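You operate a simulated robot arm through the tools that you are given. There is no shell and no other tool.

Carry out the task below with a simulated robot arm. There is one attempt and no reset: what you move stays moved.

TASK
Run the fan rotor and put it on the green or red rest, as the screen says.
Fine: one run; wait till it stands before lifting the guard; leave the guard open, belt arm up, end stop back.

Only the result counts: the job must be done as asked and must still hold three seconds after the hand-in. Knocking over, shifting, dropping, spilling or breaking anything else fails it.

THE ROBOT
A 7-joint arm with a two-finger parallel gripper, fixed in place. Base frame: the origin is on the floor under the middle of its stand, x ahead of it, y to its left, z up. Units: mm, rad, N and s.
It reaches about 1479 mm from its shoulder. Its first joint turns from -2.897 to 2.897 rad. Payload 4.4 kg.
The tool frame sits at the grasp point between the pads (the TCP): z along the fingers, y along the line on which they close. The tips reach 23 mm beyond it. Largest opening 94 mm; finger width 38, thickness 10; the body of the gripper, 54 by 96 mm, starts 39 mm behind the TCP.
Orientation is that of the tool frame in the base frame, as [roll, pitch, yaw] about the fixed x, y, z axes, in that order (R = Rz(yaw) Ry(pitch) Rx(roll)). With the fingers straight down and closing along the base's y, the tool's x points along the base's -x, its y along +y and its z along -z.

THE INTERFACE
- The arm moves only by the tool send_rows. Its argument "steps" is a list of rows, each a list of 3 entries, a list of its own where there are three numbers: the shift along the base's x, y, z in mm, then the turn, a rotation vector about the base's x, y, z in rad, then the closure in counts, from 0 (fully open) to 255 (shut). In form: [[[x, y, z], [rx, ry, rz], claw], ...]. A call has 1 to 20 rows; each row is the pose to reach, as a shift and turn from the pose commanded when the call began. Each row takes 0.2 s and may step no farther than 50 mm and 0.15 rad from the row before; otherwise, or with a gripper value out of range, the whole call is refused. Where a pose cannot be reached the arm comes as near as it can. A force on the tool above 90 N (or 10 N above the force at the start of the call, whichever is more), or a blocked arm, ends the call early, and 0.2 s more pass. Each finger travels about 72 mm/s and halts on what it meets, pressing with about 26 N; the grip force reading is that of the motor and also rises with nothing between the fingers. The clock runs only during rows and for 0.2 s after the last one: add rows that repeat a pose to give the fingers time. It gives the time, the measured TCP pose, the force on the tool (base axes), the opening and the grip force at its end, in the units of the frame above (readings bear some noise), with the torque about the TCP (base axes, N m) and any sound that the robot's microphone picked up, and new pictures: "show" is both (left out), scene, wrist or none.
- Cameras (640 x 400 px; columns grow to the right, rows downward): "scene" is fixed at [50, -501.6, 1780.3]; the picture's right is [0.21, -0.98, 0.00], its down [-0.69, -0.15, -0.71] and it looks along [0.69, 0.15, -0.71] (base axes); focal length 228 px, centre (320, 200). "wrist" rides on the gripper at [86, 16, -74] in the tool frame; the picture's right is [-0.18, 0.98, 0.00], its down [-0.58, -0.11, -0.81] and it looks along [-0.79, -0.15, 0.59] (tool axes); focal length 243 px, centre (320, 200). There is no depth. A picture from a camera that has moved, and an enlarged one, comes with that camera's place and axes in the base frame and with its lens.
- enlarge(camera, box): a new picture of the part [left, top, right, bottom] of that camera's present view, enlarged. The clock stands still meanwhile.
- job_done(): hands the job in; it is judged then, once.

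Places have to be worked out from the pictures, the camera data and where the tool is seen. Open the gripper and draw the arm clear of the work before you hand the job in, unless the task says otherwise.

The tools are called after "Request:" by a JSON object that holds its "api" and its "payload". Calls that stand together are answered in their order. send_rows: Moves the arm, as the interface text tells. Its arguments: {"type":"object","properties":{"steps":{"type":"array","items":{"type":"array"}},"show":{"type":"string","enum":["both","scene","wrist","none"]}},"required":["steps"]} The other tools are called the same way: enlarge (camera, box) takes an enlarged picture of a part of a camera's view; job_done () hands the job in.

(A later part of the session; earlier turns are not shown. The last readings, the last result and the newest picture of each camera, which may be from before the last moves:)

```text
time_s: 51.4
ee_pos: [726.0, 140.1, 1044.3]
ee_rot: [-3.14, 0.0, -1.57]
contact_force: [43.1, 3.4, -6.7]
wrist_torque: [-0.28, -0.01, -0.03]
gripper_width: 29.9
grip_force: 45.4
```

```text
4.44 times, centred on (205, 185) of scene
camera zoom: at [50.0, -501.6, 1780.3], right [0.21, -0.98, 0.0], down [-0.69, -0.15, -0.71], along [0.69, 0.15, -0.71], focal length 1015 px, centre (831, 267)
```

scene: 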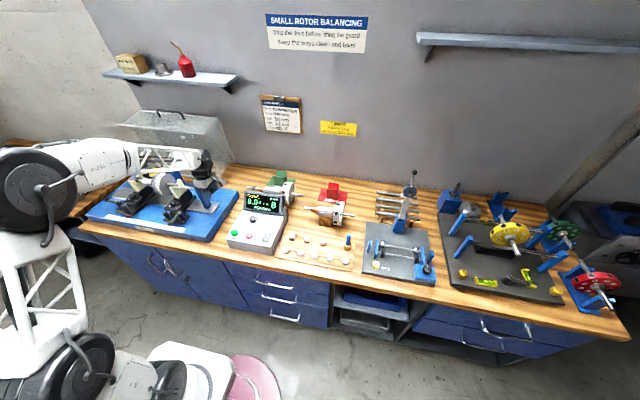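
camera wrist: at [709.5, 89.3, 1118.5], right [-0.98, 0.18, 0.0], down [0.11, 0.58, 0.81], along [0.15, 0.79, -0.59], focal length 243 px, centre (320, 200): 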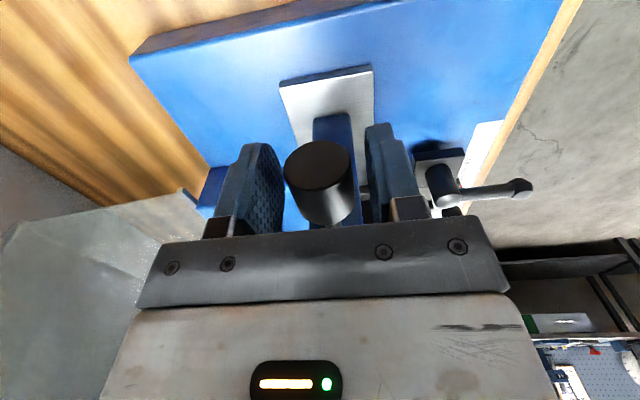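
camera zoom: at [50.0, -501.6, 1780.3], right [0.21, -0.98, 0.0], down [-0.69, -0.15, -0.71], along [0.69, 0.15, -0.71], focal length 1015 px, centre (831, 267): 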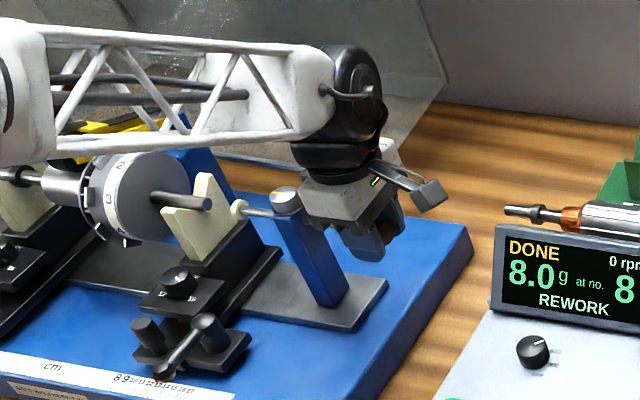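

The tip is clear of the shaft. Ease x by +1.5 mm and continue pulling until the end of travel.

Request:
{"api": "send_rows", "payload": {"steps": [[[1, -2, 0], [0, 0, 0], 255], [[1.5, -6, 0], [0, 0, 0], 255], [[1.5, -10, 0], [0, 0, 0], 255], [[1.7, -14, 0], [0, 0, 0], 255], [[1.9, -18, 0], [0, 0, 0], 255]], "show": "none"}}

Request:
{"api": "enlarge", "payload": {"camera": "scene", "box": [150, 140, 260, 230]}}

```text
time_s: 52.6
ee_pos: [726.1, 123.4, 1044.3]
ee_rot: [3.14, 0.0, -1.571]
contact_force: [-38.4, 3.2, 11.6]
wrist_torque: [0.28, 0.12, -0.07]
gripper_width: 29.6
grip_force: 45.0
```

```text
4.44 times, centred on (205, 185) of scene
camera zoom: at [50.0, -501.6, 1780.3], right [0.21, -0.98, 0.0], down [-0.69, -0.15, -0.71], along [0.69, 0.15, -0.71], focal length 1015 px, centre (831, 267)
```

zoom: 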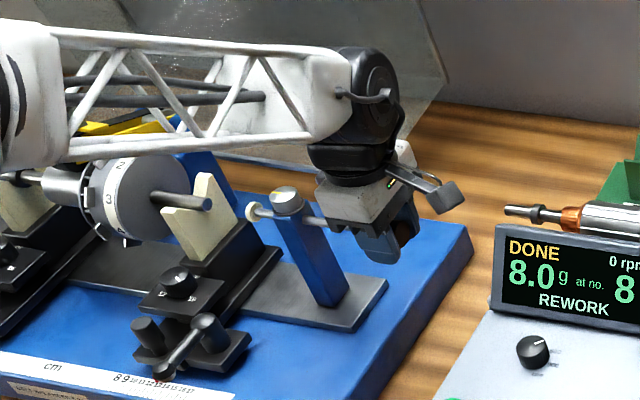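

Still sliding freely. Continue to the end of its travel in small steps.

Request:
{"api": "send_rows", "payload": {"steps": [[[-0.9, -3, 0], [0, 0, 0], 255], [[-0.9, -6, 0], [0, 0, 0], 255], [[-0.9, -9, 0], [0, 0, 0], 255], [[-0.9, -12, 0], [0, 0, 0], 255]], "show": "none"}}

Request:
{"api": "enlarge", "payload": {"camera": "scene", "box": [150, 140, 260, 230]}}

```text
time_s: 53.6
ee_pos: [725.7, 111.7, 1045.7]
ee_rot: [-3.141, -0.002, -1.571]
contact_force: [-38.1, 15.0, 5.9]
wrist_torque: [-0.5, 0.06, -0.42]
gripper_width: 29.5
grip_force: 45.1
```

```text
4.44 times, centred on (205, 185) of scene
camera zoom: at [50.0, -501.6, 1780.3], right [0.21, -0.98, 0.0], down [-0.69, -0.15, -0.71], along [0.69, 0.15, -0.71], focal length 1015 px, centre (831, 267)
```

zoom: 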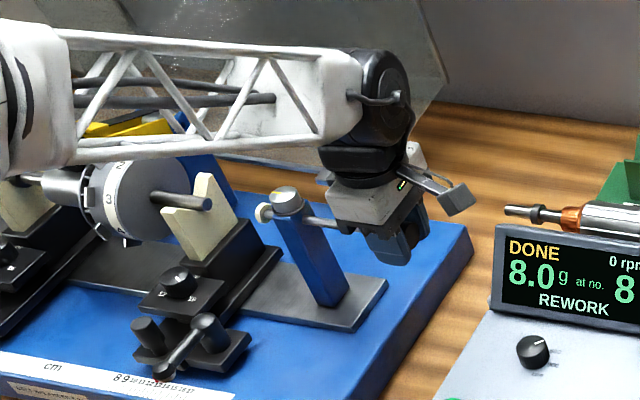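

Y-force rises to 15 N — the end stop is fully back. Release the knob and rise straight up.

Request:
{"api": "send_rows", "payload": {"steps": [[[-0.8, 1, 0], [0, 0, 0], 255], [[-0.8, 1, 0], [0, 0, 0], 120], [[-0.8, 1, 0], [0, 0, 0], 60], [[-0.8, 1, 0], [0, 0, 0], 60], [[0, 1, 40], [0, 0, 0], 60], [[0, 1, 85], [0, 0, 0], 0], [[0, 1, 130], [0, 0, 0], 0], [[0, 1, 175], [0, 0, 0], 0], [[0, 1, 220], [0, 0, 0], 0]], "show": "scene"}}

Request:
{"api": "enlarge", "payload": {"camera": "scene", "box": [100, 140, 250, 240]}}

```text
time_s: 55.6
ee_pos: [725.7, 111.6, 1263.0]
ee_rot: [-3.142, 0.0, -1.57]
contact_force: [0.6, 1.0, 0.4]
wrist_torque: [0.01, 0.02, -0.02]
gripper_width: 93.8
grip_force: 0.0
```

scene: 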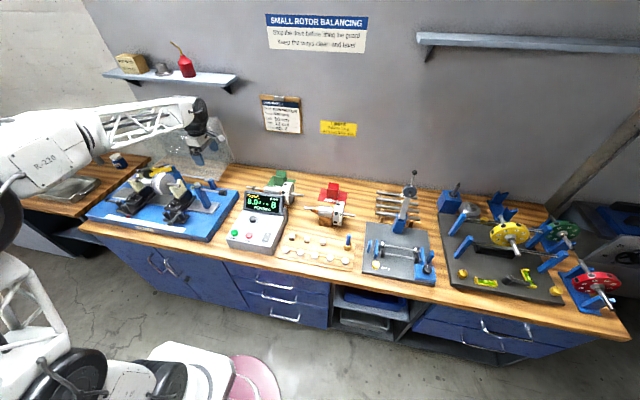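

```text
4.00 times, centred on (175, 190) of scene
camera zoom: at [50.0, -501.6, 1780.3], right [0.21, -0.98, 0.0], down [-0.69, -0.15, -0.71], along [0.69, 0.15, -0.71], focal length 914 px, centre (900, 240)
```

zoom: 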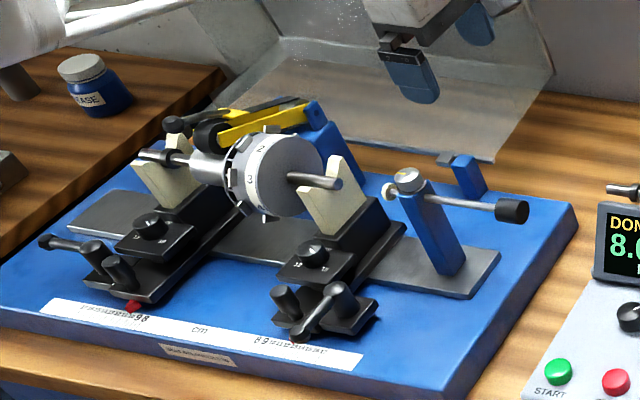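

End stop is back against its post. Now move to view the belt arm and its ball handle closely.

Request:
{"api": "send_rows", "payload": {"steps": [[[0, 45, 10], [0, 0, 0], 0], [[0, 90, 15], [0, 0, 0], 0], [[0, 135, 15], [0, 0, 0], 0], [[0, 180, 15], [0, 0, 0], 0], [[0, 225, 15], [0, 0, 0], 0], [[0, 270, 15], [0, 0, 0], 0], [[0, 315, 15], [0, 0, 0], 0], [[0, 350, 15], [0, 0, 0], 0]], "show": "wrist"}}

Request:
{"api": "enlarge", "payload": {"camera": "wrist", "box": [200, 0, 420, 140]}}

Request:
{"api": "enlarge", "payload": {"camera": "scene", "box": [130, 155, 200, 205]}}

```text
time_s: 57.4
ee_pos: [725.1, 460.9, 1280.2]
ee_rot: [-3.141, 0.0, -1.573]
contact_force: [-0.5, -0.3, 0.3]
wrist_torque: [-0.04, -0.02, 0.01]
gripper_width: 94.0
grip_force: 0.0
camera wrist: at [708.2, 374.8, 1353.8], right [-0.98, 0.18, 0.0], down [0.11, 0.58, 0.81], along [0.15, 0.79, -0.59], focal length 243 px, centre (320, 200)
```

wrist: 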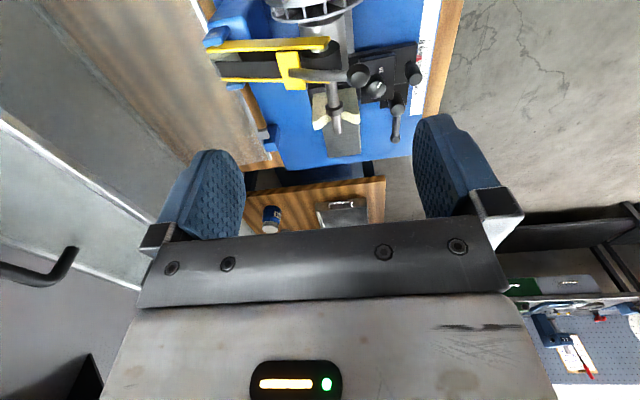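

```text
2.86 times, centred on (310, 70) of wrist
camera zoom: at [708.2, 374.8, 1353.8], right [-0.98, 0.18, 0.0], down [0.11, 0.58, 0.81], along [0.15, 0.79, -0.59], focal length 693 px, centre (349, 571)
```

zoom: 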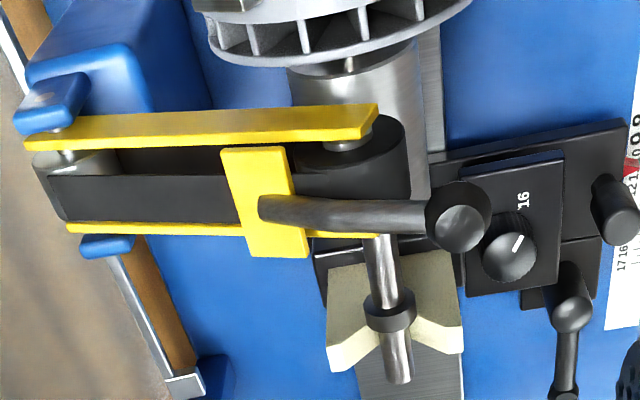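

```text
8.00 times, centred on (165, 180) of scene
camera zoom: at [50.0, -501.6, 1780.3], right [0.21, -0.98, 0.0], down [-0.69, -0.15, -0.71], along [0.69, 0.15, -0.71], focal length 1827 px, centre (1560, 360)
```

zoom: 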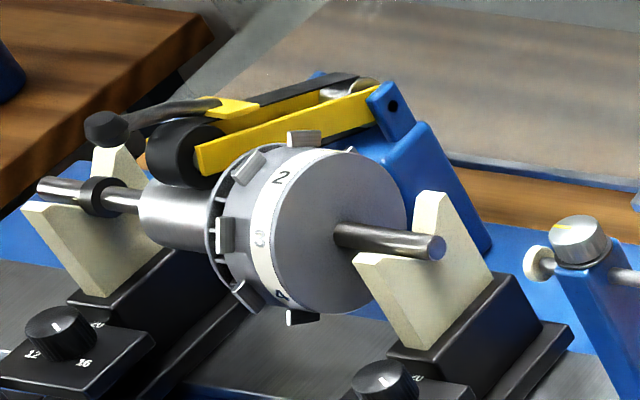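

Ball of the belt-arm handle ≈ (694, 493, 1130); the arm pivots about y near (842, 1048). I'll go to a pre-grasp in front-above the ball with fingers pitched 45° and closing along y.

Request:
{"api": "send_rows", "payload": {"steps": [[[-10, 3, 0], [0.0472, -0.0472, -0.114], 0], [[-22, 6, 0], [0.0945, -0.0945, -0.228], 0], [[-34, 9, 0], [0.1417, -0.1417, -0.3421], 0], [[-46, 12, 0], [0.1889, -0.1889, -0.4561], 0], [[-58, 15, 0], [0.2362, -0.2362, -0.5701], 0], [[-68, 18, -5], [0.2834, -0.2834, -0.6841], 0], [[-78, 21, -15], [0.3306, -0.3306, -0.7982], 0], [[-84, 24, -30], [0.3778, -0.3778, -0.9122], 0], [[-88, 27, -45], [0.4251, -0.4251, -1.0262], 0], [[-90, 29, -60], [0.4723, -0.4723, -1.1402], 0], [[-92, 31, -75], [0.5195, -0.5195, -1.2543], 0], [[-94, 32, -86], [0.5668, -0.5668, -1.3683], 0], [[-94, 32, -86], [0.614, -0.614, -1.4823], 0]], "show": "both"}}

Request:
{"api": "enlarge", "payload": {"camera": "wrist", "box": [220, 0, 440, 140]}}

Request:
{"api": "enlarge", "payload": {"camera": "scene", "box": [90, 130, 210, 220]}}

```text
time_s: 60.2
ee_pos: [631.3, 492.6, 1195.3]
ee_rot: [-3.141, 0.787, 3.141]
contact_force: [0.2, 0.3, -0.3]
wrist_torque: [-0.02, 0.01, 0.01]
gripper_width: 94.2
grip_force: 0.0
camera wrist: at [517.2, 509.4, 1184.6], right [0.13, 0.98, 0.13], down [-0.16, -0.11, 0.98], along [0.98, -0.15, 0.14], focal length 243 px, centre (320, 200)
```

scene: 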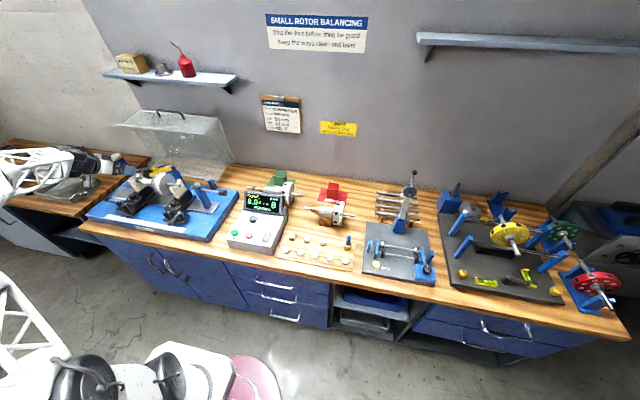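
wrist: 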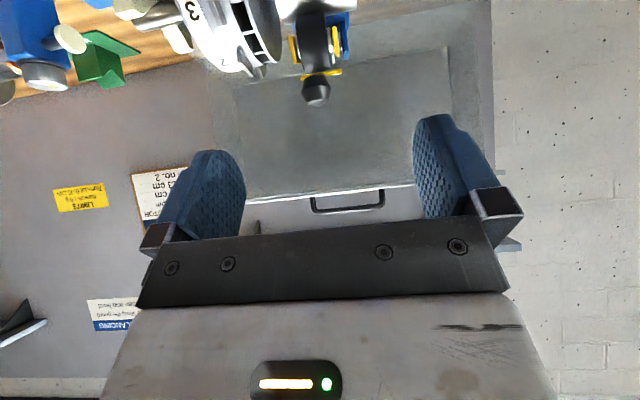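

```text
2.86 times, centred on (330, 70) of wrist
camera zoom: at [517.2, 509.4, 1184.6], right [0.13, 0.98, 0.13], down [-0.16, -0.11, 0.98], along [0.98, -0.15, 0.14], focal length 693 px, centre (291, 571)
```

zoom: 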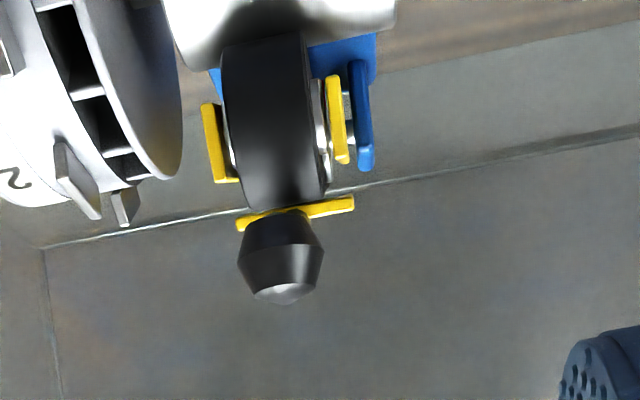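

```text
4.44 times, centred on (150, 175) of scene
camera zoom: at [50.0, -501.6, 1780.3], right [0.21, -0.98, 0.0], down [-0.69, -0.15, -0.71], along [0.69, 0.15, -0.71], focal length 1015 px, centre (1076, 311)
```

zoom: 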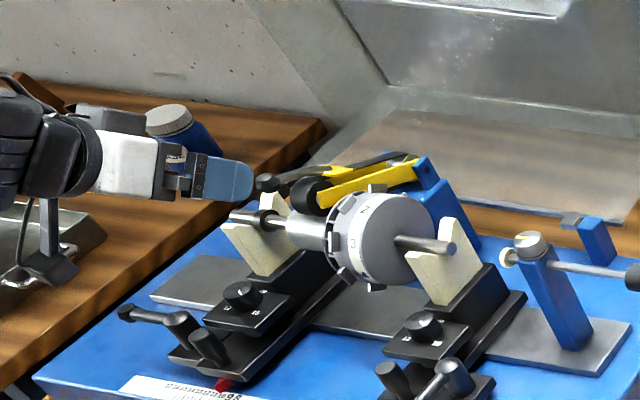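

The ball knob sits 87 mm ahead on the tool axis at ≈(694, 490, 1134). Narrow the opening to ~50 mm, advance so that it's between the pads, and grip.

Request:
{"api": "send_rows", "payload": {"steps": [[[0, -2.4, 0], [0, 0, 0], 120], [[0, -2.4, 0], [0, 0, 0], 120], [[20, -2.4, -19], [0, 0, 0], 120], [[40, -2.4, -38.5], [0, 0, 0], 120], [[58, -2.4, -56.5], [0, 0, 0], 120], [[58, -2.4, -56.5], [0, 0, 0], 120]], "show": "wrist"}}

Request:
{"api": "enlarge", "payload": {"camera": "wrist", "box": [220, 40, 440, 230]}}

Request:
{"api": "enlarge", "payload": {"camera": "scene", "box": [110, 140, 200, 210]}}

```text
time_s: 61.6
ee_pos: [688.9, 490.7, 1137.1]
ee_rot: [3.141, 0.785, -3.142]
contact_force: [0.9, 0.7, -0.7]
wrist_torque: [-0.04, 0.02, 0.0]
gripper_width: 49.4
grip_force: 0.0
camera wrist: at [575.4, 506.8, 1127.9], right [0.13, 0.98, 0.13], down [-0.16, -0.11, 0.98], along [0.98, -0.15, 0.14], focal length 243 px, centre (320, 200)
```

wrist: 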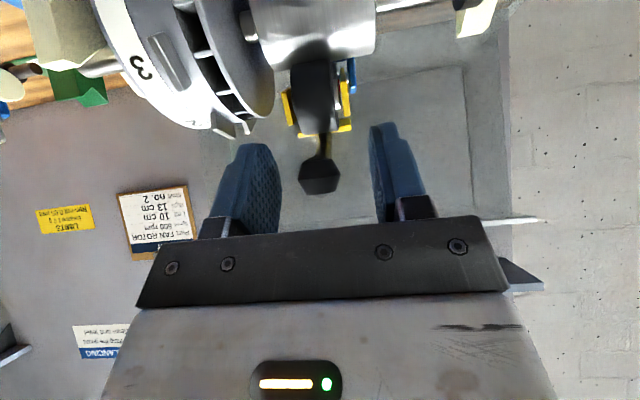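

```text
2.11 times, centred on (330, 135) of wrist
camera zoom: at [575.4, 506.8, 1127.9], right [0.13, 0.98, 0.13], down [-0.16, -0.11, 0.98], along [0.98, -0.15, 0.14], focal length 511 px, centre (299, 337)
```

zoom: 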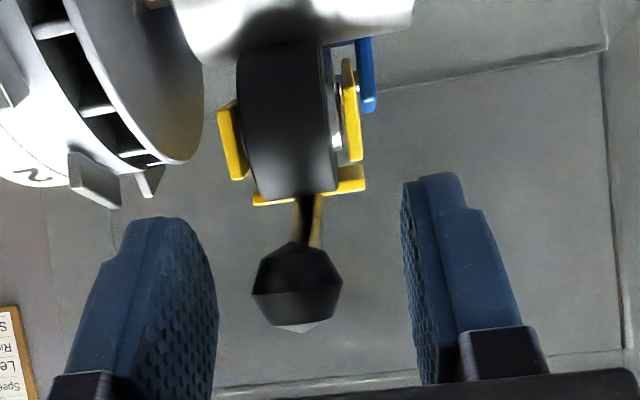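

```text
5.71 times, centred on (155, 175) of scene
camera zoom: at [50.0, -501.6, 1780.3], right [0.21, -0.98, 0.0], down [-0.69, -0.15, -0.71], along [0.69, 0.15, -0.71], focal length 1305 px, centre (1263, 343)
```

zoom: 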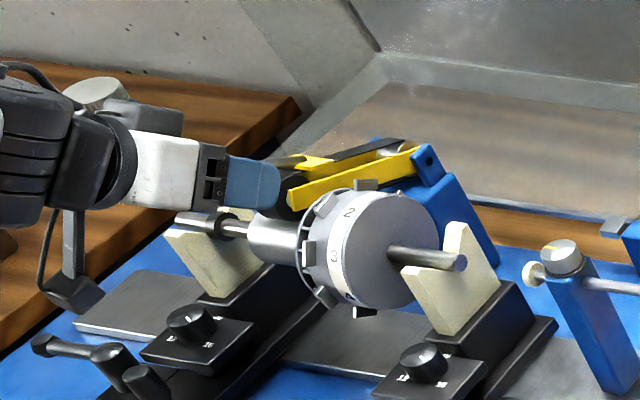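

Ball is centred between the pads. Close on it.

Request:
{"api": "send_rows", "payload": {"steps": [[[0, 0, 0], [0, 0, 0], 190], [[0, 0, 0], [0, 0, 0], 255], [[0, 0, 0], [0, 0, 0], 255], [[0, 0, 0], [0, 0, 0], 255]], "show": "wrist"}}

Request:
{"api": "enlarge", "payload": {"camera": "wrist", "box": [220, 40, 440, 230]}}

```text
time_s: 62.6
ee_pos: [688.6, 489.4, 1136.8]
ee_rot: [-3.141, 0.785, 3.141]
contact_force: [-3.4, -24.4, 0.6]
wrist_torque: [-0.1, -0.04, -0.16]
gripper_width: 21.7
grip_force: 45.3
camera wrist: at [575.3, 506.2, 1127.9], right [0.13, 0.98, 0.13], down [-0.16, -0.11, 0.98], along [0.98, -0.15, 0.14], focal length 243 px, centre (320, 200)
```

wrist: 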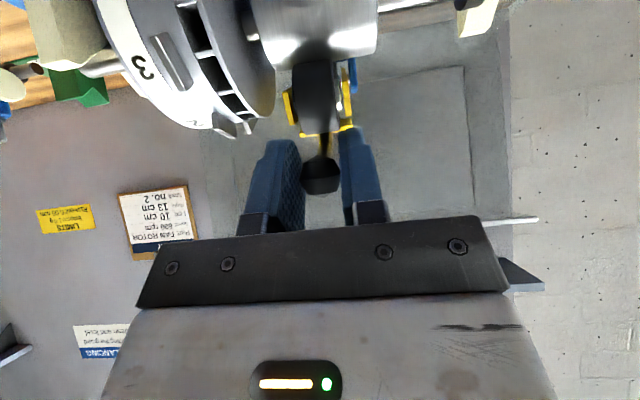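

```text
2.11 times, centred on (330, 135) of wrist
camera zoom: at [575.3, 506.2, 1127.9], right [0.13, 0.98, 0.13], down [-0.16, -0.11, 0.98], along [0.98, -0.15, 0.14], focal length 511 px, centre (299, 337)
```

zoom: 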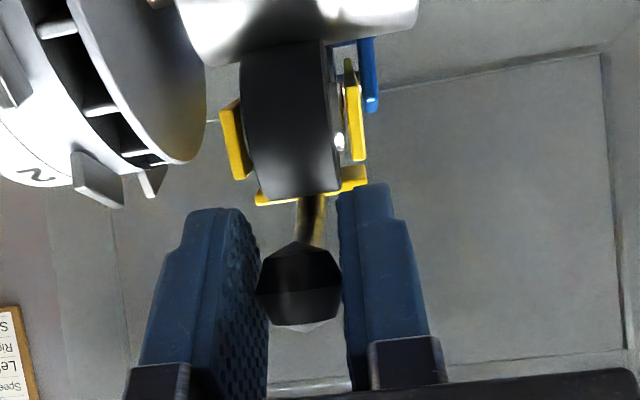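

Gripped (21.7 mm). Lift the belt arm along its arc about (842, 1048), small steps first.

Request:
{"api": "send_rows", "payload": {"steps": [[[2, -0.7, 4], [0, 0, 0], 255], [[5, -0.7, 8], [0, 0, 0], 255], [[7.5, -0.7, 12.5], [0, 0, 0], 255]], "show": "none"}}

Request:
{"api": "enlarge", "payload": {"camera": "scene", "box": [110, 140, 200, 210]}}

```text
time_s: 63.4
ee_pos: [695.9, 489.7, 1149.1]
ee_rot: [-3.141, 0.786, -3.14]
contact_force: [-0.3, -8.4, -13.5]
wrist_torque: [-0.02, 1.35, -0.02]
gripper_width: 21.8
grip_force: 45.1
```

```text
5.71 times, centred on (155, 175) of scene
camera zoom: at [50.0, -501.6, 1780.3], right [0.21, -0.98, 0.0], down [-0.69, -0.15, -0.71], along [0.69, 0.15, -0.71], focal length 1305 px, centre (1263, 343)
```

zoom: 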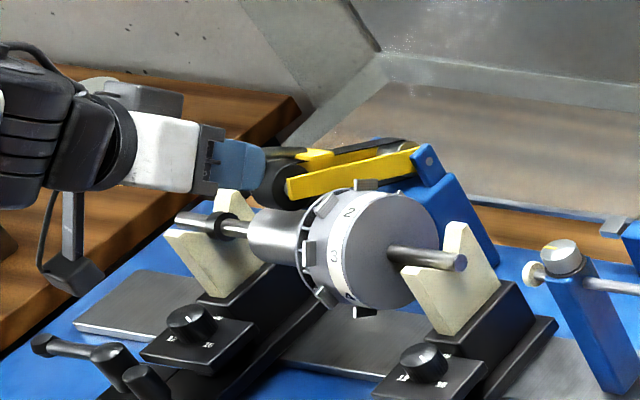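

The arm lifts with ~13 N. Continue along the arc.

Request:
{"api": "send_rows", "payload": {"steps": [[[10.4, 0, 13.8], [0, 0, 0], 255], [[22.7, 0, 27], [0, 0, 0], 255], [[36.3, 0, 38.8], [0, 0, 0], 255], [[51, 0, 49.1], [0, 0, 0], 255]], "show": "none"}}

Request:
{"api": "enlarge", "payload": {"camera": "scene", "box": [110, 130, 210, 210]}}

```text
time_s: 64.4
ee_pos: [748.0, 489.8, 1198.5]
ee_rot: [-3.141, 0.786, -3.14]
contact_force: [-7.8, -9.0, -6.1]
wrist_torque: [-0.06, 1.37, -0.04]
gripper_width: 21.7
grip_force: 45.0
```

```text
5.00 times, centred on (160, 170) of scene
camera zoom: at [50.0, -501.6, 1780.3], right [0.21, -0.98, 0.0], down [-0.69, -0.15, -0.71], along [0.69, 0.15, -0.71], focal length 1142 px, centre (1120, 350)
```

zoom: 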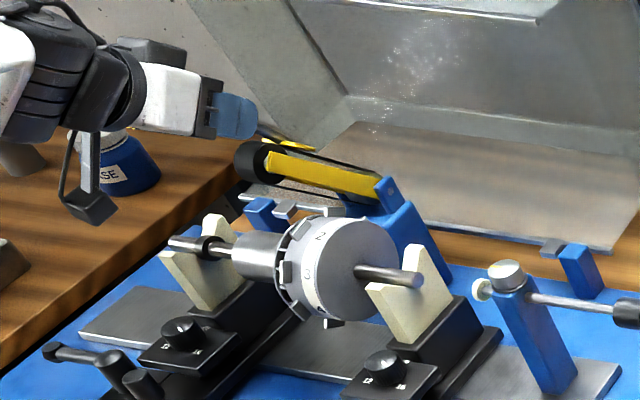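

Arm at ~30°. Keep following the arc and watch for an upper stop.

Request:
{"api": "send_rows", "payload": {"steps": [[[15.7, 0, 8.7], [0, 0, 0], 255], [[32.3, 0, 15.7], [0, 0, 0], 255], [[49.5, 0, 21], [0, 0, 0], 255], [[67.2, 0, 24.4], [0, 0, 0], 255]], "show": "none"}}

Request:
{"api": "enlarge", "payload": {"camera": "scene", "box": [110, 130, 210, 210]}}

```text
time_s: 65.4
ee_pos: [814.4, 490.3, 1223.7]
ee_rot: [-3.141, 0.785, 3.14]
contact_force: [-10.0, -9.0, 6.2]
wrist_torque: [-0.09, 1.29, 0.0]
gripper_width: 21.7
grip_force: 45.6
```

```text
5.00 times, centred on (160, 170) of scene
camera zoom: at [50.0, -501.6, 1780.3], right [0.21, -0.98, 0.0], down [-0.69, -0.15, -0.71], along [0.69, 0.15, -0.71], focal length 1142 px, centre (1120, 350)
```

zoom: 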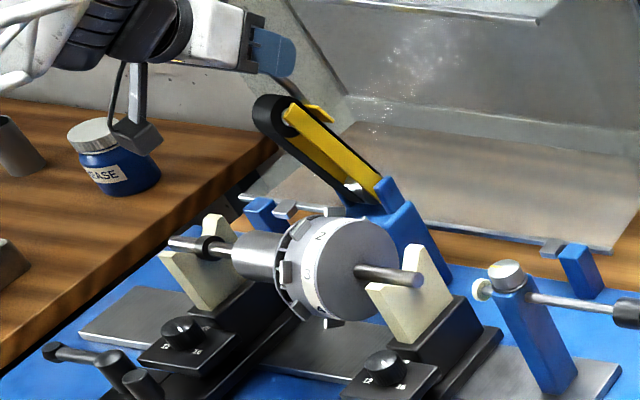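

About 52° up. Continue carefully, keeping below the open guard's front edge (~(913, 1236)).

Request:
{"api": "send_rows", "payload": {"steps": [[[9, 0, 1.0], [0, 0, 0], 255], [[17.9, 0, 1.6], [0, 0, 0], 255], [[26.9, 0, 1.6], [0, 0, 0], 255], [[35.9, 0, 1.3], [0, 0, 0], 255]], "show": "wrist"}}

Request:
{"api": "enlarge", "payload": {"camera": "scene", "box": [110, 120, 210, 200]}}

```text
time_s: 66.4
ee_pos: [849.9, 489.3, 1224.7]
ee_rot: [-3.141, 0.788, 3.14]
contact_force: [-6.1, -13.9, 12.7]
wrist_torque: [-0.12, 1.27, 0.02]
gripper_width: 21.7
grip_force: 45.0
camera wrist: at [736.8, 506.0, 1215.9], right [0.13, 0.98, 0.13], down [-0.16, -0.11, 0.98], along [0.98, -0.15, 0.14], focal length 243 px, centre (320, 200)
```

wrist: 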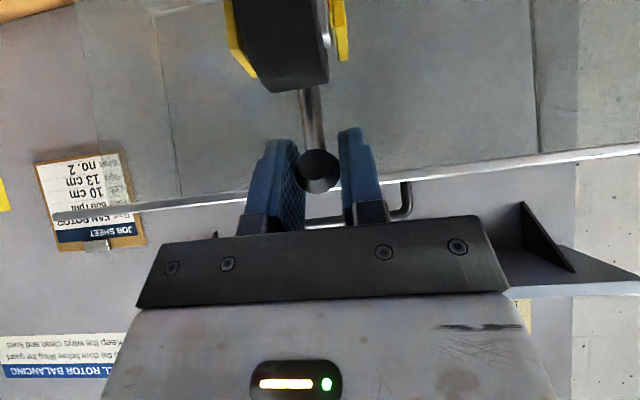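

```text
5.00 times, centred on (160, 160) of scene
camera zoom: at [50.0, -501.6, 1780.3], right [0.21, -0.98, 0.0], down [-0.69, -0.15, -0.71], along [0.69, 0.15, -0.71], focal length 1142 px, centre (1120, 400)
```

zoom: 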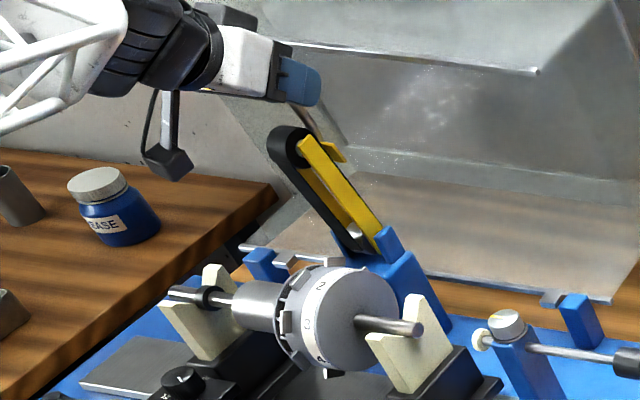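

Arm nearly upright. A bit further in small steps, checking force for over-centre or stop.

Request:
{"api": "send_rows", "payload": {"steps": [[[6, 0, -0.7], [0, 0, 0], 255], [[12, 0, -1.4], [0, 0, 0], 255], [[18, 0, -2.2], [0, 0, 0], 255]], "show": "none"}}

Request:
{"api": "enlarge", "payload": {"camera": "scene", "box": [110, 120, 210, 200]}}

```text
time_s: 67.2
ee_pos: [869.0, 490.5, 1222.7]
ee_rot: [3.141, 0.786, 3.14]
contact_force: [-4.3, -6.2, 14.1]
wrist_torque: [0.03, 1.28, -0.04]
gripper_width: 21.6
grip_force: 45.2
```

```text
5.00 times, centred on (160, 160) of scene
camera zoom: at [50.0, -501.6, 1780.3], right [0.21, -0.98, 0.0], down [-0.69, -0.15, -0.71], along [0.69, 0.15, -0.71], focal length 1142 px, centre (1120, 400)
```

zoom: 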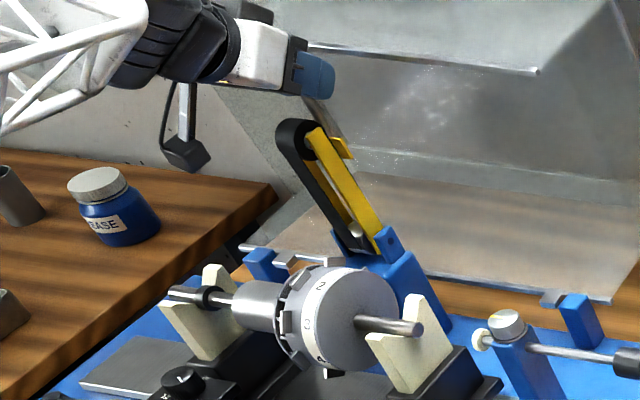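

The arm is about vertical. Push a little past vertical (to ~78° of rotation) while keeping ~17 mm clearance to the guard edge.

Request:
{"api": "send_rows", "payload": {"steps": [[[5, 0, -1.0], [0, 0, 0], 255], [[10, 0, -2.2], [0, 0, 0], 255], [[15, 0, -3.4], [0, 0, 0], 255], [[19, 0, -4.5], [0, 0, 0], 255]], "show": "wrist"}}

Request:
{"api": "enlarge", "payload": {"camera": "scene", "box": [110, 120, 210, 200]}}

Request:
{"api": "enlarge", "payload": {"camera": "wrist", "box": [200, 0, 440, 240]}}

```text
time_s: 68.2
ee_pos: [888.3, 488.4, 1217.4]
ee_rot: [-3.14, 0.786, 3.141]
contact_force: [-3.8, -8.1, 9.2]
wrist_torque: [-0.05, 1.33, -0.01]
gripper_width: 21.4
grip_force: 45.0
camera wrist: at [773.8, 506.0, 1208.7], right [0.13, 0.98, 0.13], down [-0.16, -0.11, 0.98], along [0.98, -0.15, 0.14], focal length 243 px, centre (320, 200)
```

wrist: 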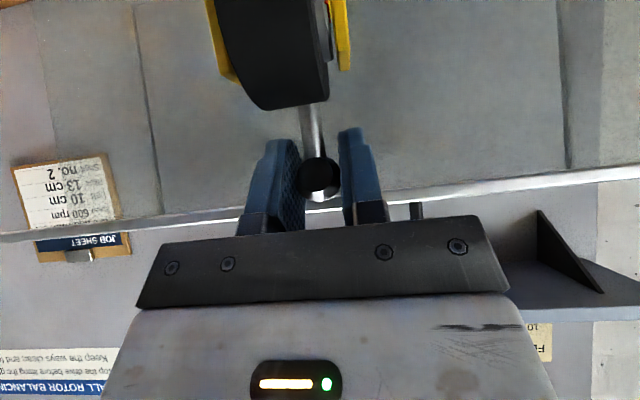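

```text
5.00 times, centred on (160, 160) of scene
camera zoom: at [50.0, -501.6, 1780.3], right [0.21, -0.98, 0.0], down [-0.69, -0.15, -0.71], along [0.69, 0.15, -0.71], focal length 1142 px, centre (1120, 400)
```

zoom: 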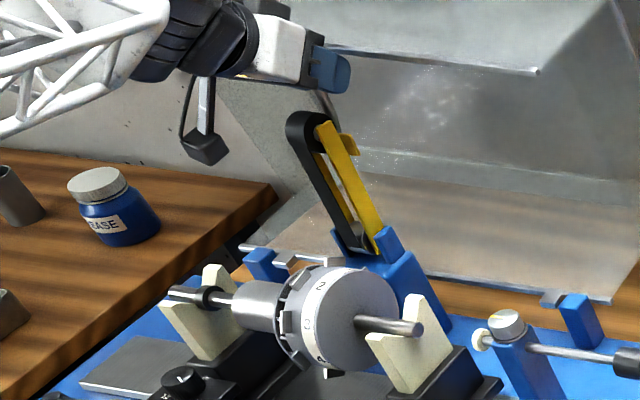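

```text
1.67 times, centred on (320, 120) of wrist
camera zoom: at [773.8, 506.0, 1208.7], right [0.13, 0.98, 0.13], down [-0.16, -0.11, 0.98], along [0.98, -0.15, 0.14], focal length 404 px, centre (320, 333)
```

zoom: 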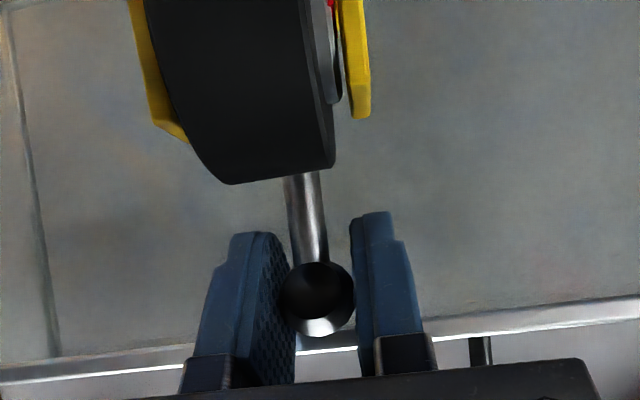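

Past vertical (~78°) with no stop yet. Loosen the grip slightly so I can see which way the arm tends to go; the palm would catch it if it came back.

Request:
{"api": "send_rows", "payload": {"steps": [[[0, 0, 0], [0, 0, 0], 180], [[0, 0, 0], [0, 0, 0], 180], [[0, 0, 0], [0, 0, 0], 180]], "show": "wrist"}}

Request:
{"api": "enlarge", "payload": {"camera": "scene", "box": [110, 120, 210, 200]}}

```text
time_s: 69.0
ee_pos: [887.8, 490.5, 1217.7]
ee_rot: [-3.138, 0.786, -3.141]
contact_force: [0.2, 0.2, -0.2]
wrist_torque: [-0.02, 0.01, -0.01]
gripper_width: 27.3
grip_force: 0.1
camera wrist: at [773.9, 506.1, 1208.6], right [0.13, 0.98, 0.13], down [-0.16, -0.11, 0.98], along [0.98, -0.15, 0.14], focal length 243 px, centre (320, 200)
```

wrist: 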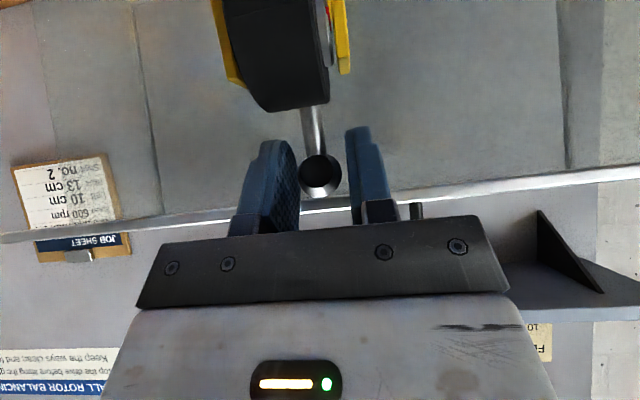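

```text
5.00 times, centred on (160, 160) of scene
camera zoom: at [50.0, -501.6, 1780.3], right [0.21, -0.98, 0.0], down [-0.69, -0.15, -0.71], along [0.69, 0.15, -0.71], focal length 1142 px, centre (1120, 400)
```

zoom: 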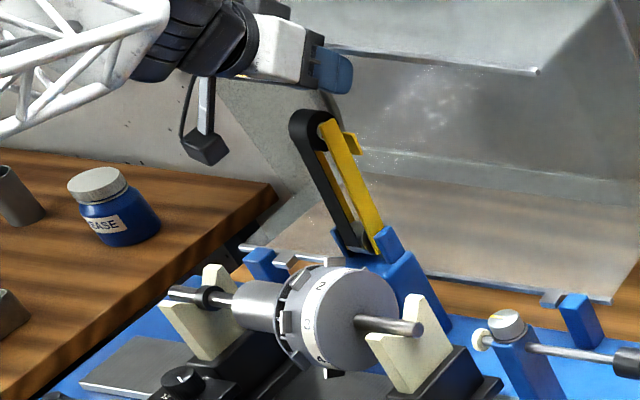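

The arm barely moved — maybe it has reached its stop or is held by friction. Wait half a second and compare.

Request:
{"api": "send_rows", "payload": {"steps": [[[0, 0, 0], [0, 0, 0], 180], [[0, 0, 0], [0, 0, 0], 180], [[0, 0, 0], [0, 0, 0], 180], [[0, 0, 0], [0, 0, 0], 180]], "show": "none"}}

Request:
{"api": "enlarge", "payload": {"camera": "scene", "box": [110, 120, 210, 200]}}

Request:
{"api": "enlarge", "payload": {"camera": "wrist", "box": [200, 0, 440, 240]}}

```text
time_s: 70.0
ee_pos: [888.1, 491.0, 1217.6]
ee_rot: [-3.141, 0.786, 3.141]
contact_force: [-1.0, 0.3, 0.2]
wrist_torque: [-0.01, 0.01, 0.0]
gripper_width: 27.6
grip_force: 0.1
```

```text
5.00 times, centred on (160, 160) of scene
camera zoom: at [50.0, -501.6, 1780.3], right [0.21, -0.98, 0.0], down [-0.69, -0.15, -0.71], along [0.69, 0.15, -0.71], focal length 1142 px, centre (1120, 400)
```

zoom: 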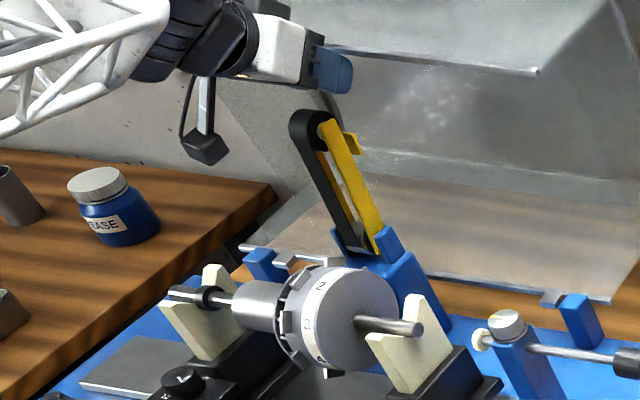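

```text
1.67 times, centred on (320, 120) of wrist
camera zoom: at [773.9, 506.0, 1208.8], right [0.13, 0.98, 0.13], down [-0.16, -0.11, 0.98], along [0.98, -0.15, 0.14], focal length 404 px, centre (320, 333)
```

zoom: 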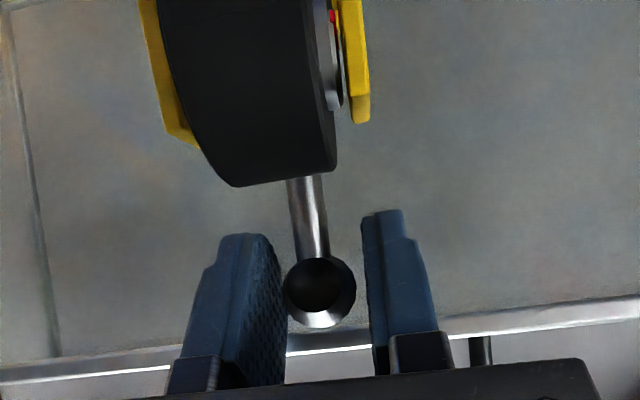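

It settled ~2 mm further and stays. I'll re-grip lightly and nudge a few mm to confirm whether that is its stop.

Request:
{"api": "send_rows", "payload": {"steps": [[[0, 0, 0], [0, 0, 0], 255], [[0, 0, 0], [0, 0, 0], 255], [[3, 0, -0.9], [0, 0, 0], 255], [[6, 0, -1.8], [0, 0, 0], 255]], "show": "none"}}

```text
time_s: 71.0
ee_pos: [893.1, 490.4, 1217.9]
ee_rot: [-3.14, 0.785, -3.141]
contact_force: [-53.4, -22.0, 3.7]
wrist_torque: [0.0, 0.13, -0.16]
gripper_width: 21.7
grip_force: 45.2
```

Force −53 N: it is on its stop, past vertical. Ease off, release and withdraw.

Request:
{"api": "send_rows", "payload": {"steps": [[[-4, 0, 1], [0, 0, 0], 255], [[-4, 0, 1], [0, 0, 0], 170], [[-4, 0, 1], [0, 0, 0], 120], [[-14, 0, 7], [0, 0, 0], 120], [[-45, 0, 25], [0, 0, 0], 120], [[-85, 0, 50], [0, 0, 0], 120], [[-125, 0, 75], [0, 0, 0], 60], [[-165, 0, 100], [0, 0, 0], 0]], "show": "both"}}

Request:
{"api": "enlarge", "payload": {"camera": "scene", "box": [90, 110, 240, 230]}}

```text
time_s: 72.8
ee_pos: [728.6, 489.9, 1314.1]
ee_rot: [-3.137, 0.783, -3.139]
contact_force: [-0.1, -0.2, 0.0]
wrist_torque: [-0.05, -0.02, -0.03]
gripper_width: 94.2
grip_force: 0.1
camera wrist: at [615.0, 506.7, 1305.4], right [0.13, 0.98, 0.13], down [-0.16, -0.11, 0.98], along [0.98, -0.15, 0.14], focal length 243 px, centre (320, 200)
```

scene: 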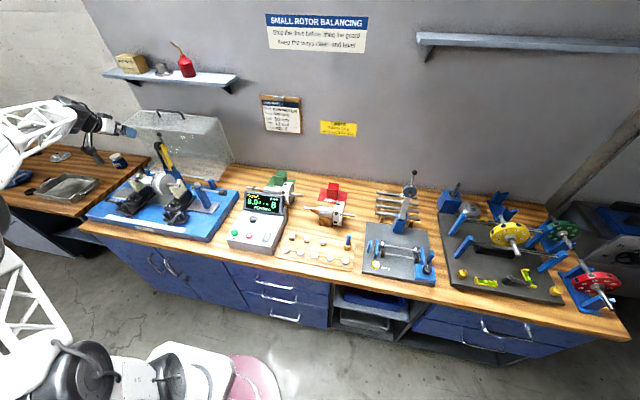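
wrist: 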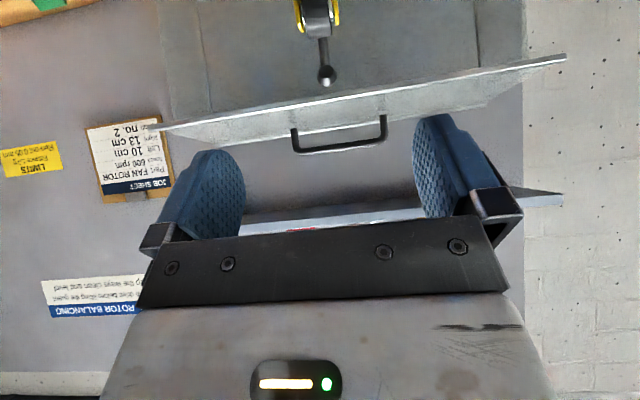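

```text
3.33 times, centred on (165, 170) of scene
camera zoom: at [50.0, -501.6, 1780.3], right [0.21, -0.98, 0.0], down [-0.69, -0.15, -0.71], along [0.69, 0.15, -0.71], focal length 761 px, centre (837, 300)
```

zoom: 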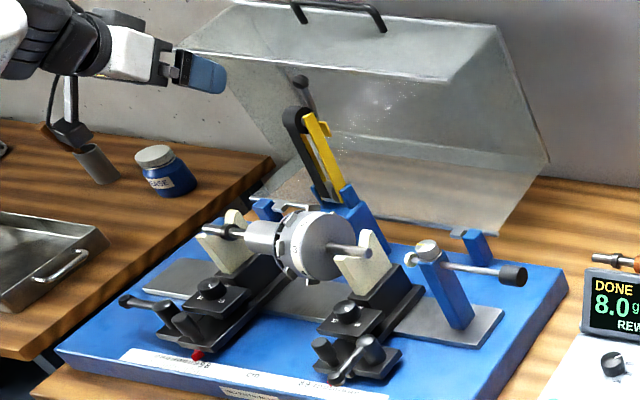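

All three machine items are in their final state. Now go look at the red REWORK rest near (1014, −371, 934): straighten the tool and move right at height.

Request:
{"api": "send_rows", "payload": {"steps": [[[0, -42, 0], [0, 0.112, 0], 0], [[0, -84, 0], [0, 0.224, 0], 0], [[0, -127, 0], [0, 0.336, 0], 0], [[0, -169, 0], [0, 0.449, 0], 0], [[0, -211, 0], [0, 0.561, 0], 0], [[0, -254, 0], [0, 0.673, 0], 0], [[0, -296, 0], [0, 0.785, 0], 0], [[0, -338, 0], [0, 0.785, 0], 0], [[17, -381, -3], [0, 0.785, 0], 0], [[35, -423, -6], [0, 0.785, 0], 0], [[52, -465, -9], [0, 0.785, 0], 0], [[70, -508, -12], [0, 0.785, 0], 0], [[88, -550, -15], [0, 0.785, 0], 0], [[105, -592, -18], [0, 0.785, 0], 0], [[123, -635, -21], [0, 0.785, 0], 0], [[140, -677, -24], [0, 0.785, 0], 0], [[158, -719, -27], [0, 0.785, 0], 0], [[176, -762, -30], [0, 0.785, 0], 0], [[194, -804, -33], [0, 0.785, 0], 0], [[211, -847, -36], [0, 0.785, 0], 0]], "show": "wrist"}}

Request:
{"api": "enlarge", "payload": {"camera": "wrist", "box": [200, 0, 440, 150]}}

```text
time_s: 77.0
ee_pos: [940.4, -357.0, 1281.1]
ee_rot: [3.141, 0.003, 3.141]
contact_force: [0.4, 1.1, 0.9]
wrist_torque: [0.02, 0.0, -0.02]
gripper_width: 94.2
grip_force: 0.1
camera wrist: at [852.9, -340.1, 1355.1], right [0.18, 0.98, 0.0], down [0.58, -0.11, 0.81], along [0.79, -0.15, -0.59], focal length 243 px, centre (320, 200)
```

wrist: 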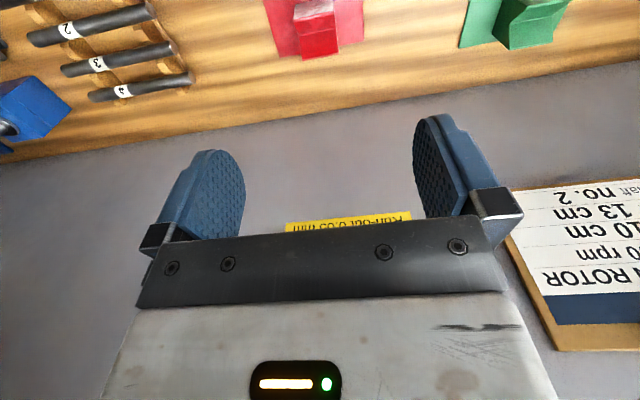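

```text
2.67 times, centred on (320, 75) of wrist
camera zoom: at [852.9, -340.1, 1355.1], right [0.18, 0.98, 0.0], down [0.58, -0.11, 0.81], along [0.79, -0.15, -0.59], focal length 647 px, centre (320, 533)
```

zoom: 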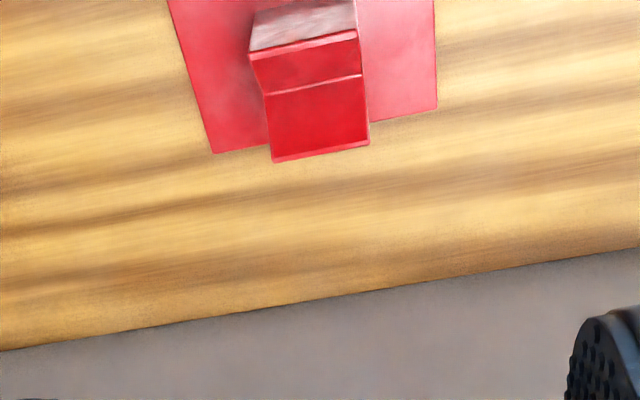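

Too far forward; shift back in x to bring the red rest fully into view.

Request:
{"api": "send_rows", "payload": {"steps": [[[-45, 0, 0], [0, 0, 0], 0], [[-90, 0, 0], [0, 0, 0], 0], [[-135, 0, 0], [0, 0, 0], 0], [[-155, 0, -30], [0, 0, 0], 0]], "show": "wrist"}}

Request:
{"api": "enlarge", "payload": {"camera": "wrist", "box": [230, 0, 430, 140]}}

Request:
{"api": "enlarge", "payload": {"camera": "scene", "box": [300, 165, 370, 235]}}

Request:
{"api": "enlarge", "payload": {"camera": "scene", "box": [255, 165, 310, 205]}}

```text
time_s: 78.0
ee_pos: [784.0, -356.8, 1250.0]
ee_rot: [-3.141, 0.001, 3.14]
contact_force: [0.6, 0.1, -0.3]
wrist_torque: [0.02, -0.01, 0.02]
gripper_width: 94.0
grip_force: 0.0
camera wrist: at [697.3, -340.2, 1323.6], right [0.18, 0.98, 0.0], down [0.58, -0.11, 0.81], along [0.79, -0.15, -0.59], focal length 243 px, centre (320, 200)
```

wrist: 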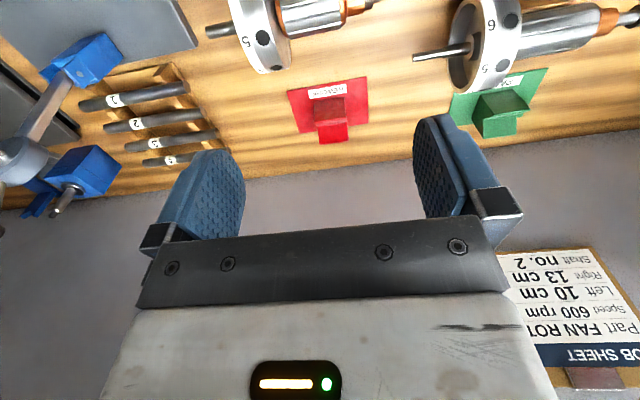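

```text
2.86 times, centred on (330, 70) of wrist
camera zoom: at [697.3, -340.2, 1323.6], right [0.18, 0.98, 0.0], down [0.58, -0.11, 0.81], along [0.79, -0.15, -0.59], focal length 693 px, centre (291, 571)
```

zoom: 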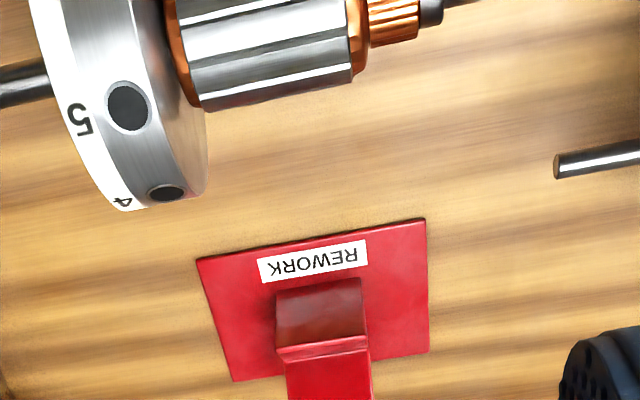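

```text
5.71 times, centred on (335, 200) of scene
camera zoom: at [50.0, -501.6, 1780.3], right [0.21, -0.98, 0.0], down [-0.69, -0.15, -0.71], along [0.69, 0.15, -0.71], focal length 1305 px, centre (234, 200)
```

zoom: 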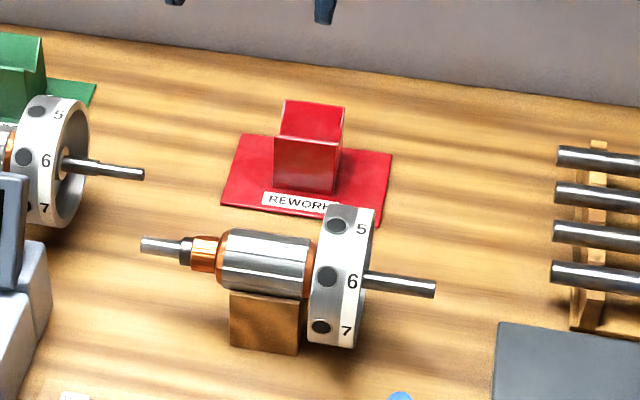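

```text
10.00 times, centred on (282, 185) of scene
camera zoom: at [50.0, -501.6, 1780.3], right [0.21, -0.98, 0.0], down [-0.69, -0.15, -0.71], along [0.69, 0.15, -0.71], focal length 2284 px, centre (695, 350)
```

zoom: 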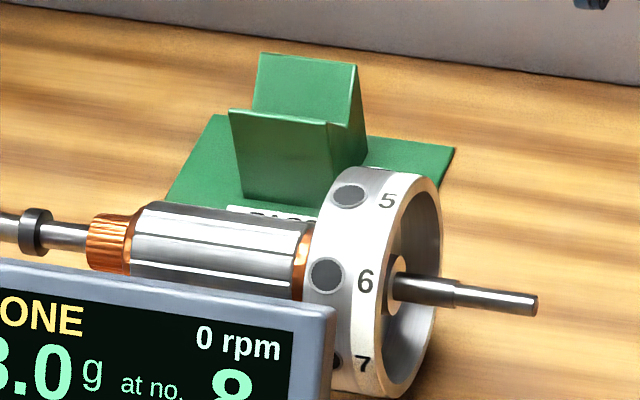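

The rest is a V-block with its groove along y; the drum of the rotor should lie in it as the others lie on their wooden blocks. Get enlarged views to measure the V-block.

Request:
{"api": "enlarge", "payload": {"camera": "wrist", "box": [270, 65, 390, 150]}}

Request:
{"api": "enlarge", "payload": {"camera": "scene", "box": [318, 175, 350, 205]}}

```text
4.71 times, centred on (330, 108) of wrist
camera zoom: at [697.3, -340.2, 1323.6], right [0.18, 0.98, 0.0], down [0.58, -0.11, 0.81], along [0.79, -0.15, -0.59], focal length 1142 px, centre (273, 635)
```

zoom: 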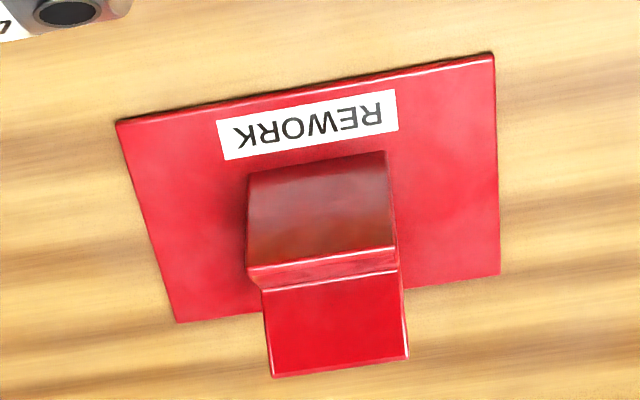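

```text
13.33 times, centred on (334, 190) of scene
camera zoom: at [50.0, -501.6, 1780.3], right [0.21, -0.98, 0.0], down [-0.69, -0.15, -0.71], along [0.69, 0.15, -0.71], focal length 3045 px, centre (133, 333)
```

zoom: 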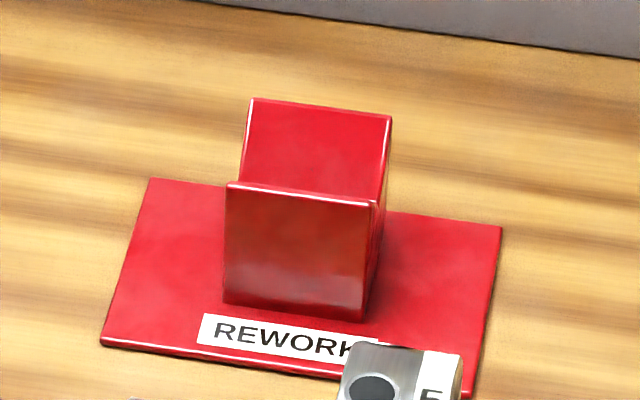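

V-block measured: ridges at x≈978 and 1031, y −404…−343, ridge z≈931, so the groove centre is ≈(1004.5, −373.5); the rotor drum (≈58 mm dia., y≈465–525) fits it. Return above the machine with the tool yawed −90° (camera on +y side) to inspect the drum for gripping.

Request:
{"api": "send_rows", "payload": {"steps": [[[-20, 42, 5], [0, 0, 0], 0], [[-35, 84, 10], [0, 0, 0], 0], [[-50, 127, 20], [0, 0, -0.112], 0], [[-58, 170, 30], [0, 0, -0.224], 0], [[-58, 213, 30], [0, 0, -0.337], 0], [[-58, 256, 30], [0, 0, -0.449], 0], [[-58, 299, 30], [0, 0, -0.561], 0], [[-58, 342, 30], [0, 0, -0.673], 0], [[-58, 385, 30], [0, 0, -0.785], 0], [[-58, 428, 30], [0, 0, -0.898], 0], [[-58, 471, 30], [0, 0, -1.01], 0], [[-58, 514, 30], [0, 0, -1.122], 0], [[-58, 557, 30], [0, 0, -1.234], 0], [[-58, 600, 30], [0, 0, -1.346], 0], [[-58, 643, 30], [0, 0, -1.459], 0], [[-58, 686, 30], [0, 0, -1.5708], 0], [[-58, 729, 30], [0, 0, -1.5708], 0], [[-58, 772, 30], [0, 0, -1.5708], 0], [[-58, 815, 20], [0, 0, -1.5708], 0], [[-58, 852, 0], [0, 0, -1.5708], 0]], "show": "wrist"}}

Request:
{"api": "enlarge", "payload": {"camera": "wrist", "box": [200, 0, 440, 150]}}

Request:
{"api": "enlarge", "payload": {"camera": "scene", "box": [120, 150, 200, 210]}}

```text
time_s: 82.2
ee_pos: [726.8, 495.7, 1251.4]
ee_rot: [3.14, 0.001, 1.57]
contact_force: [-0.1, 0.6, 0.9]
wrist_torque: [-0.02, -0.03, -0.02]
gripper_width: 93.8
grip_force: 0.2
camera wrist: at [741.9, 582.5, 1325.3], right [0.98, -0.18, 0.0], down [-0.11, -0.58, 0.81], along [-0.15, -0.79, -0.59], focal length 243 px, centre (320, 200)
```

wrist: 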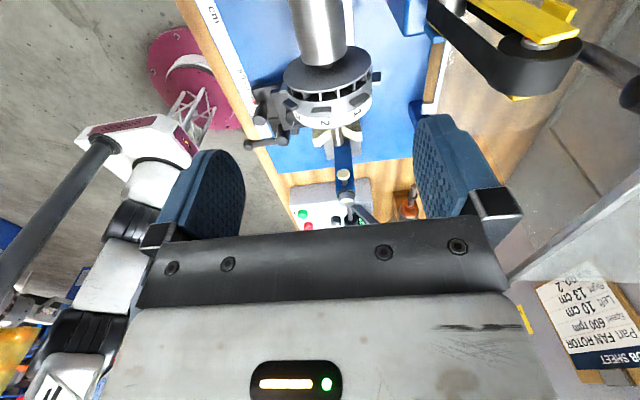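

```text
2.67 times, centred on (320, 75) of wrist
camera zoom: at [741.9, 582.5, 1325.3], right [0.98, -0.18, 0.0], down [-0.11, -0.58, 0.81], along [-0.15, -0.79, -0.59], focal length 647 px, centre (320, 533)
```

zoom: 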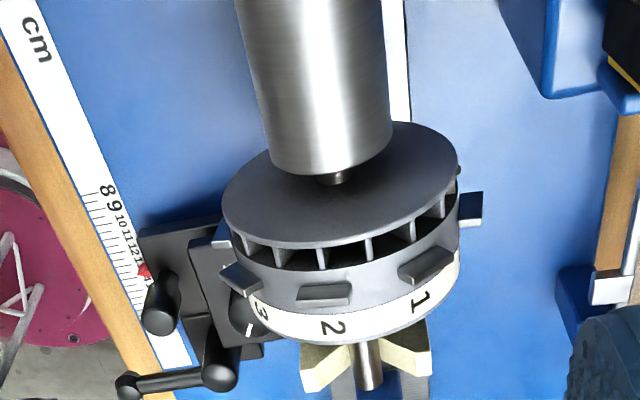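

```text
6.67 times, centred on (160, 180) of scene
camera zoom: at [50.0, -501.6, 1780.3], right [0.21, -0.98, 0.0], down [-0.69, -0.15, -0.71], along [0.69, 0.15, -0.71], focal length 1523 px, centre (1387, 333)
```

zoom: 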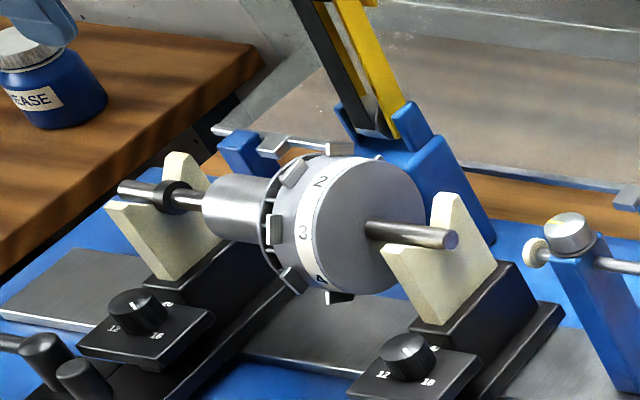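

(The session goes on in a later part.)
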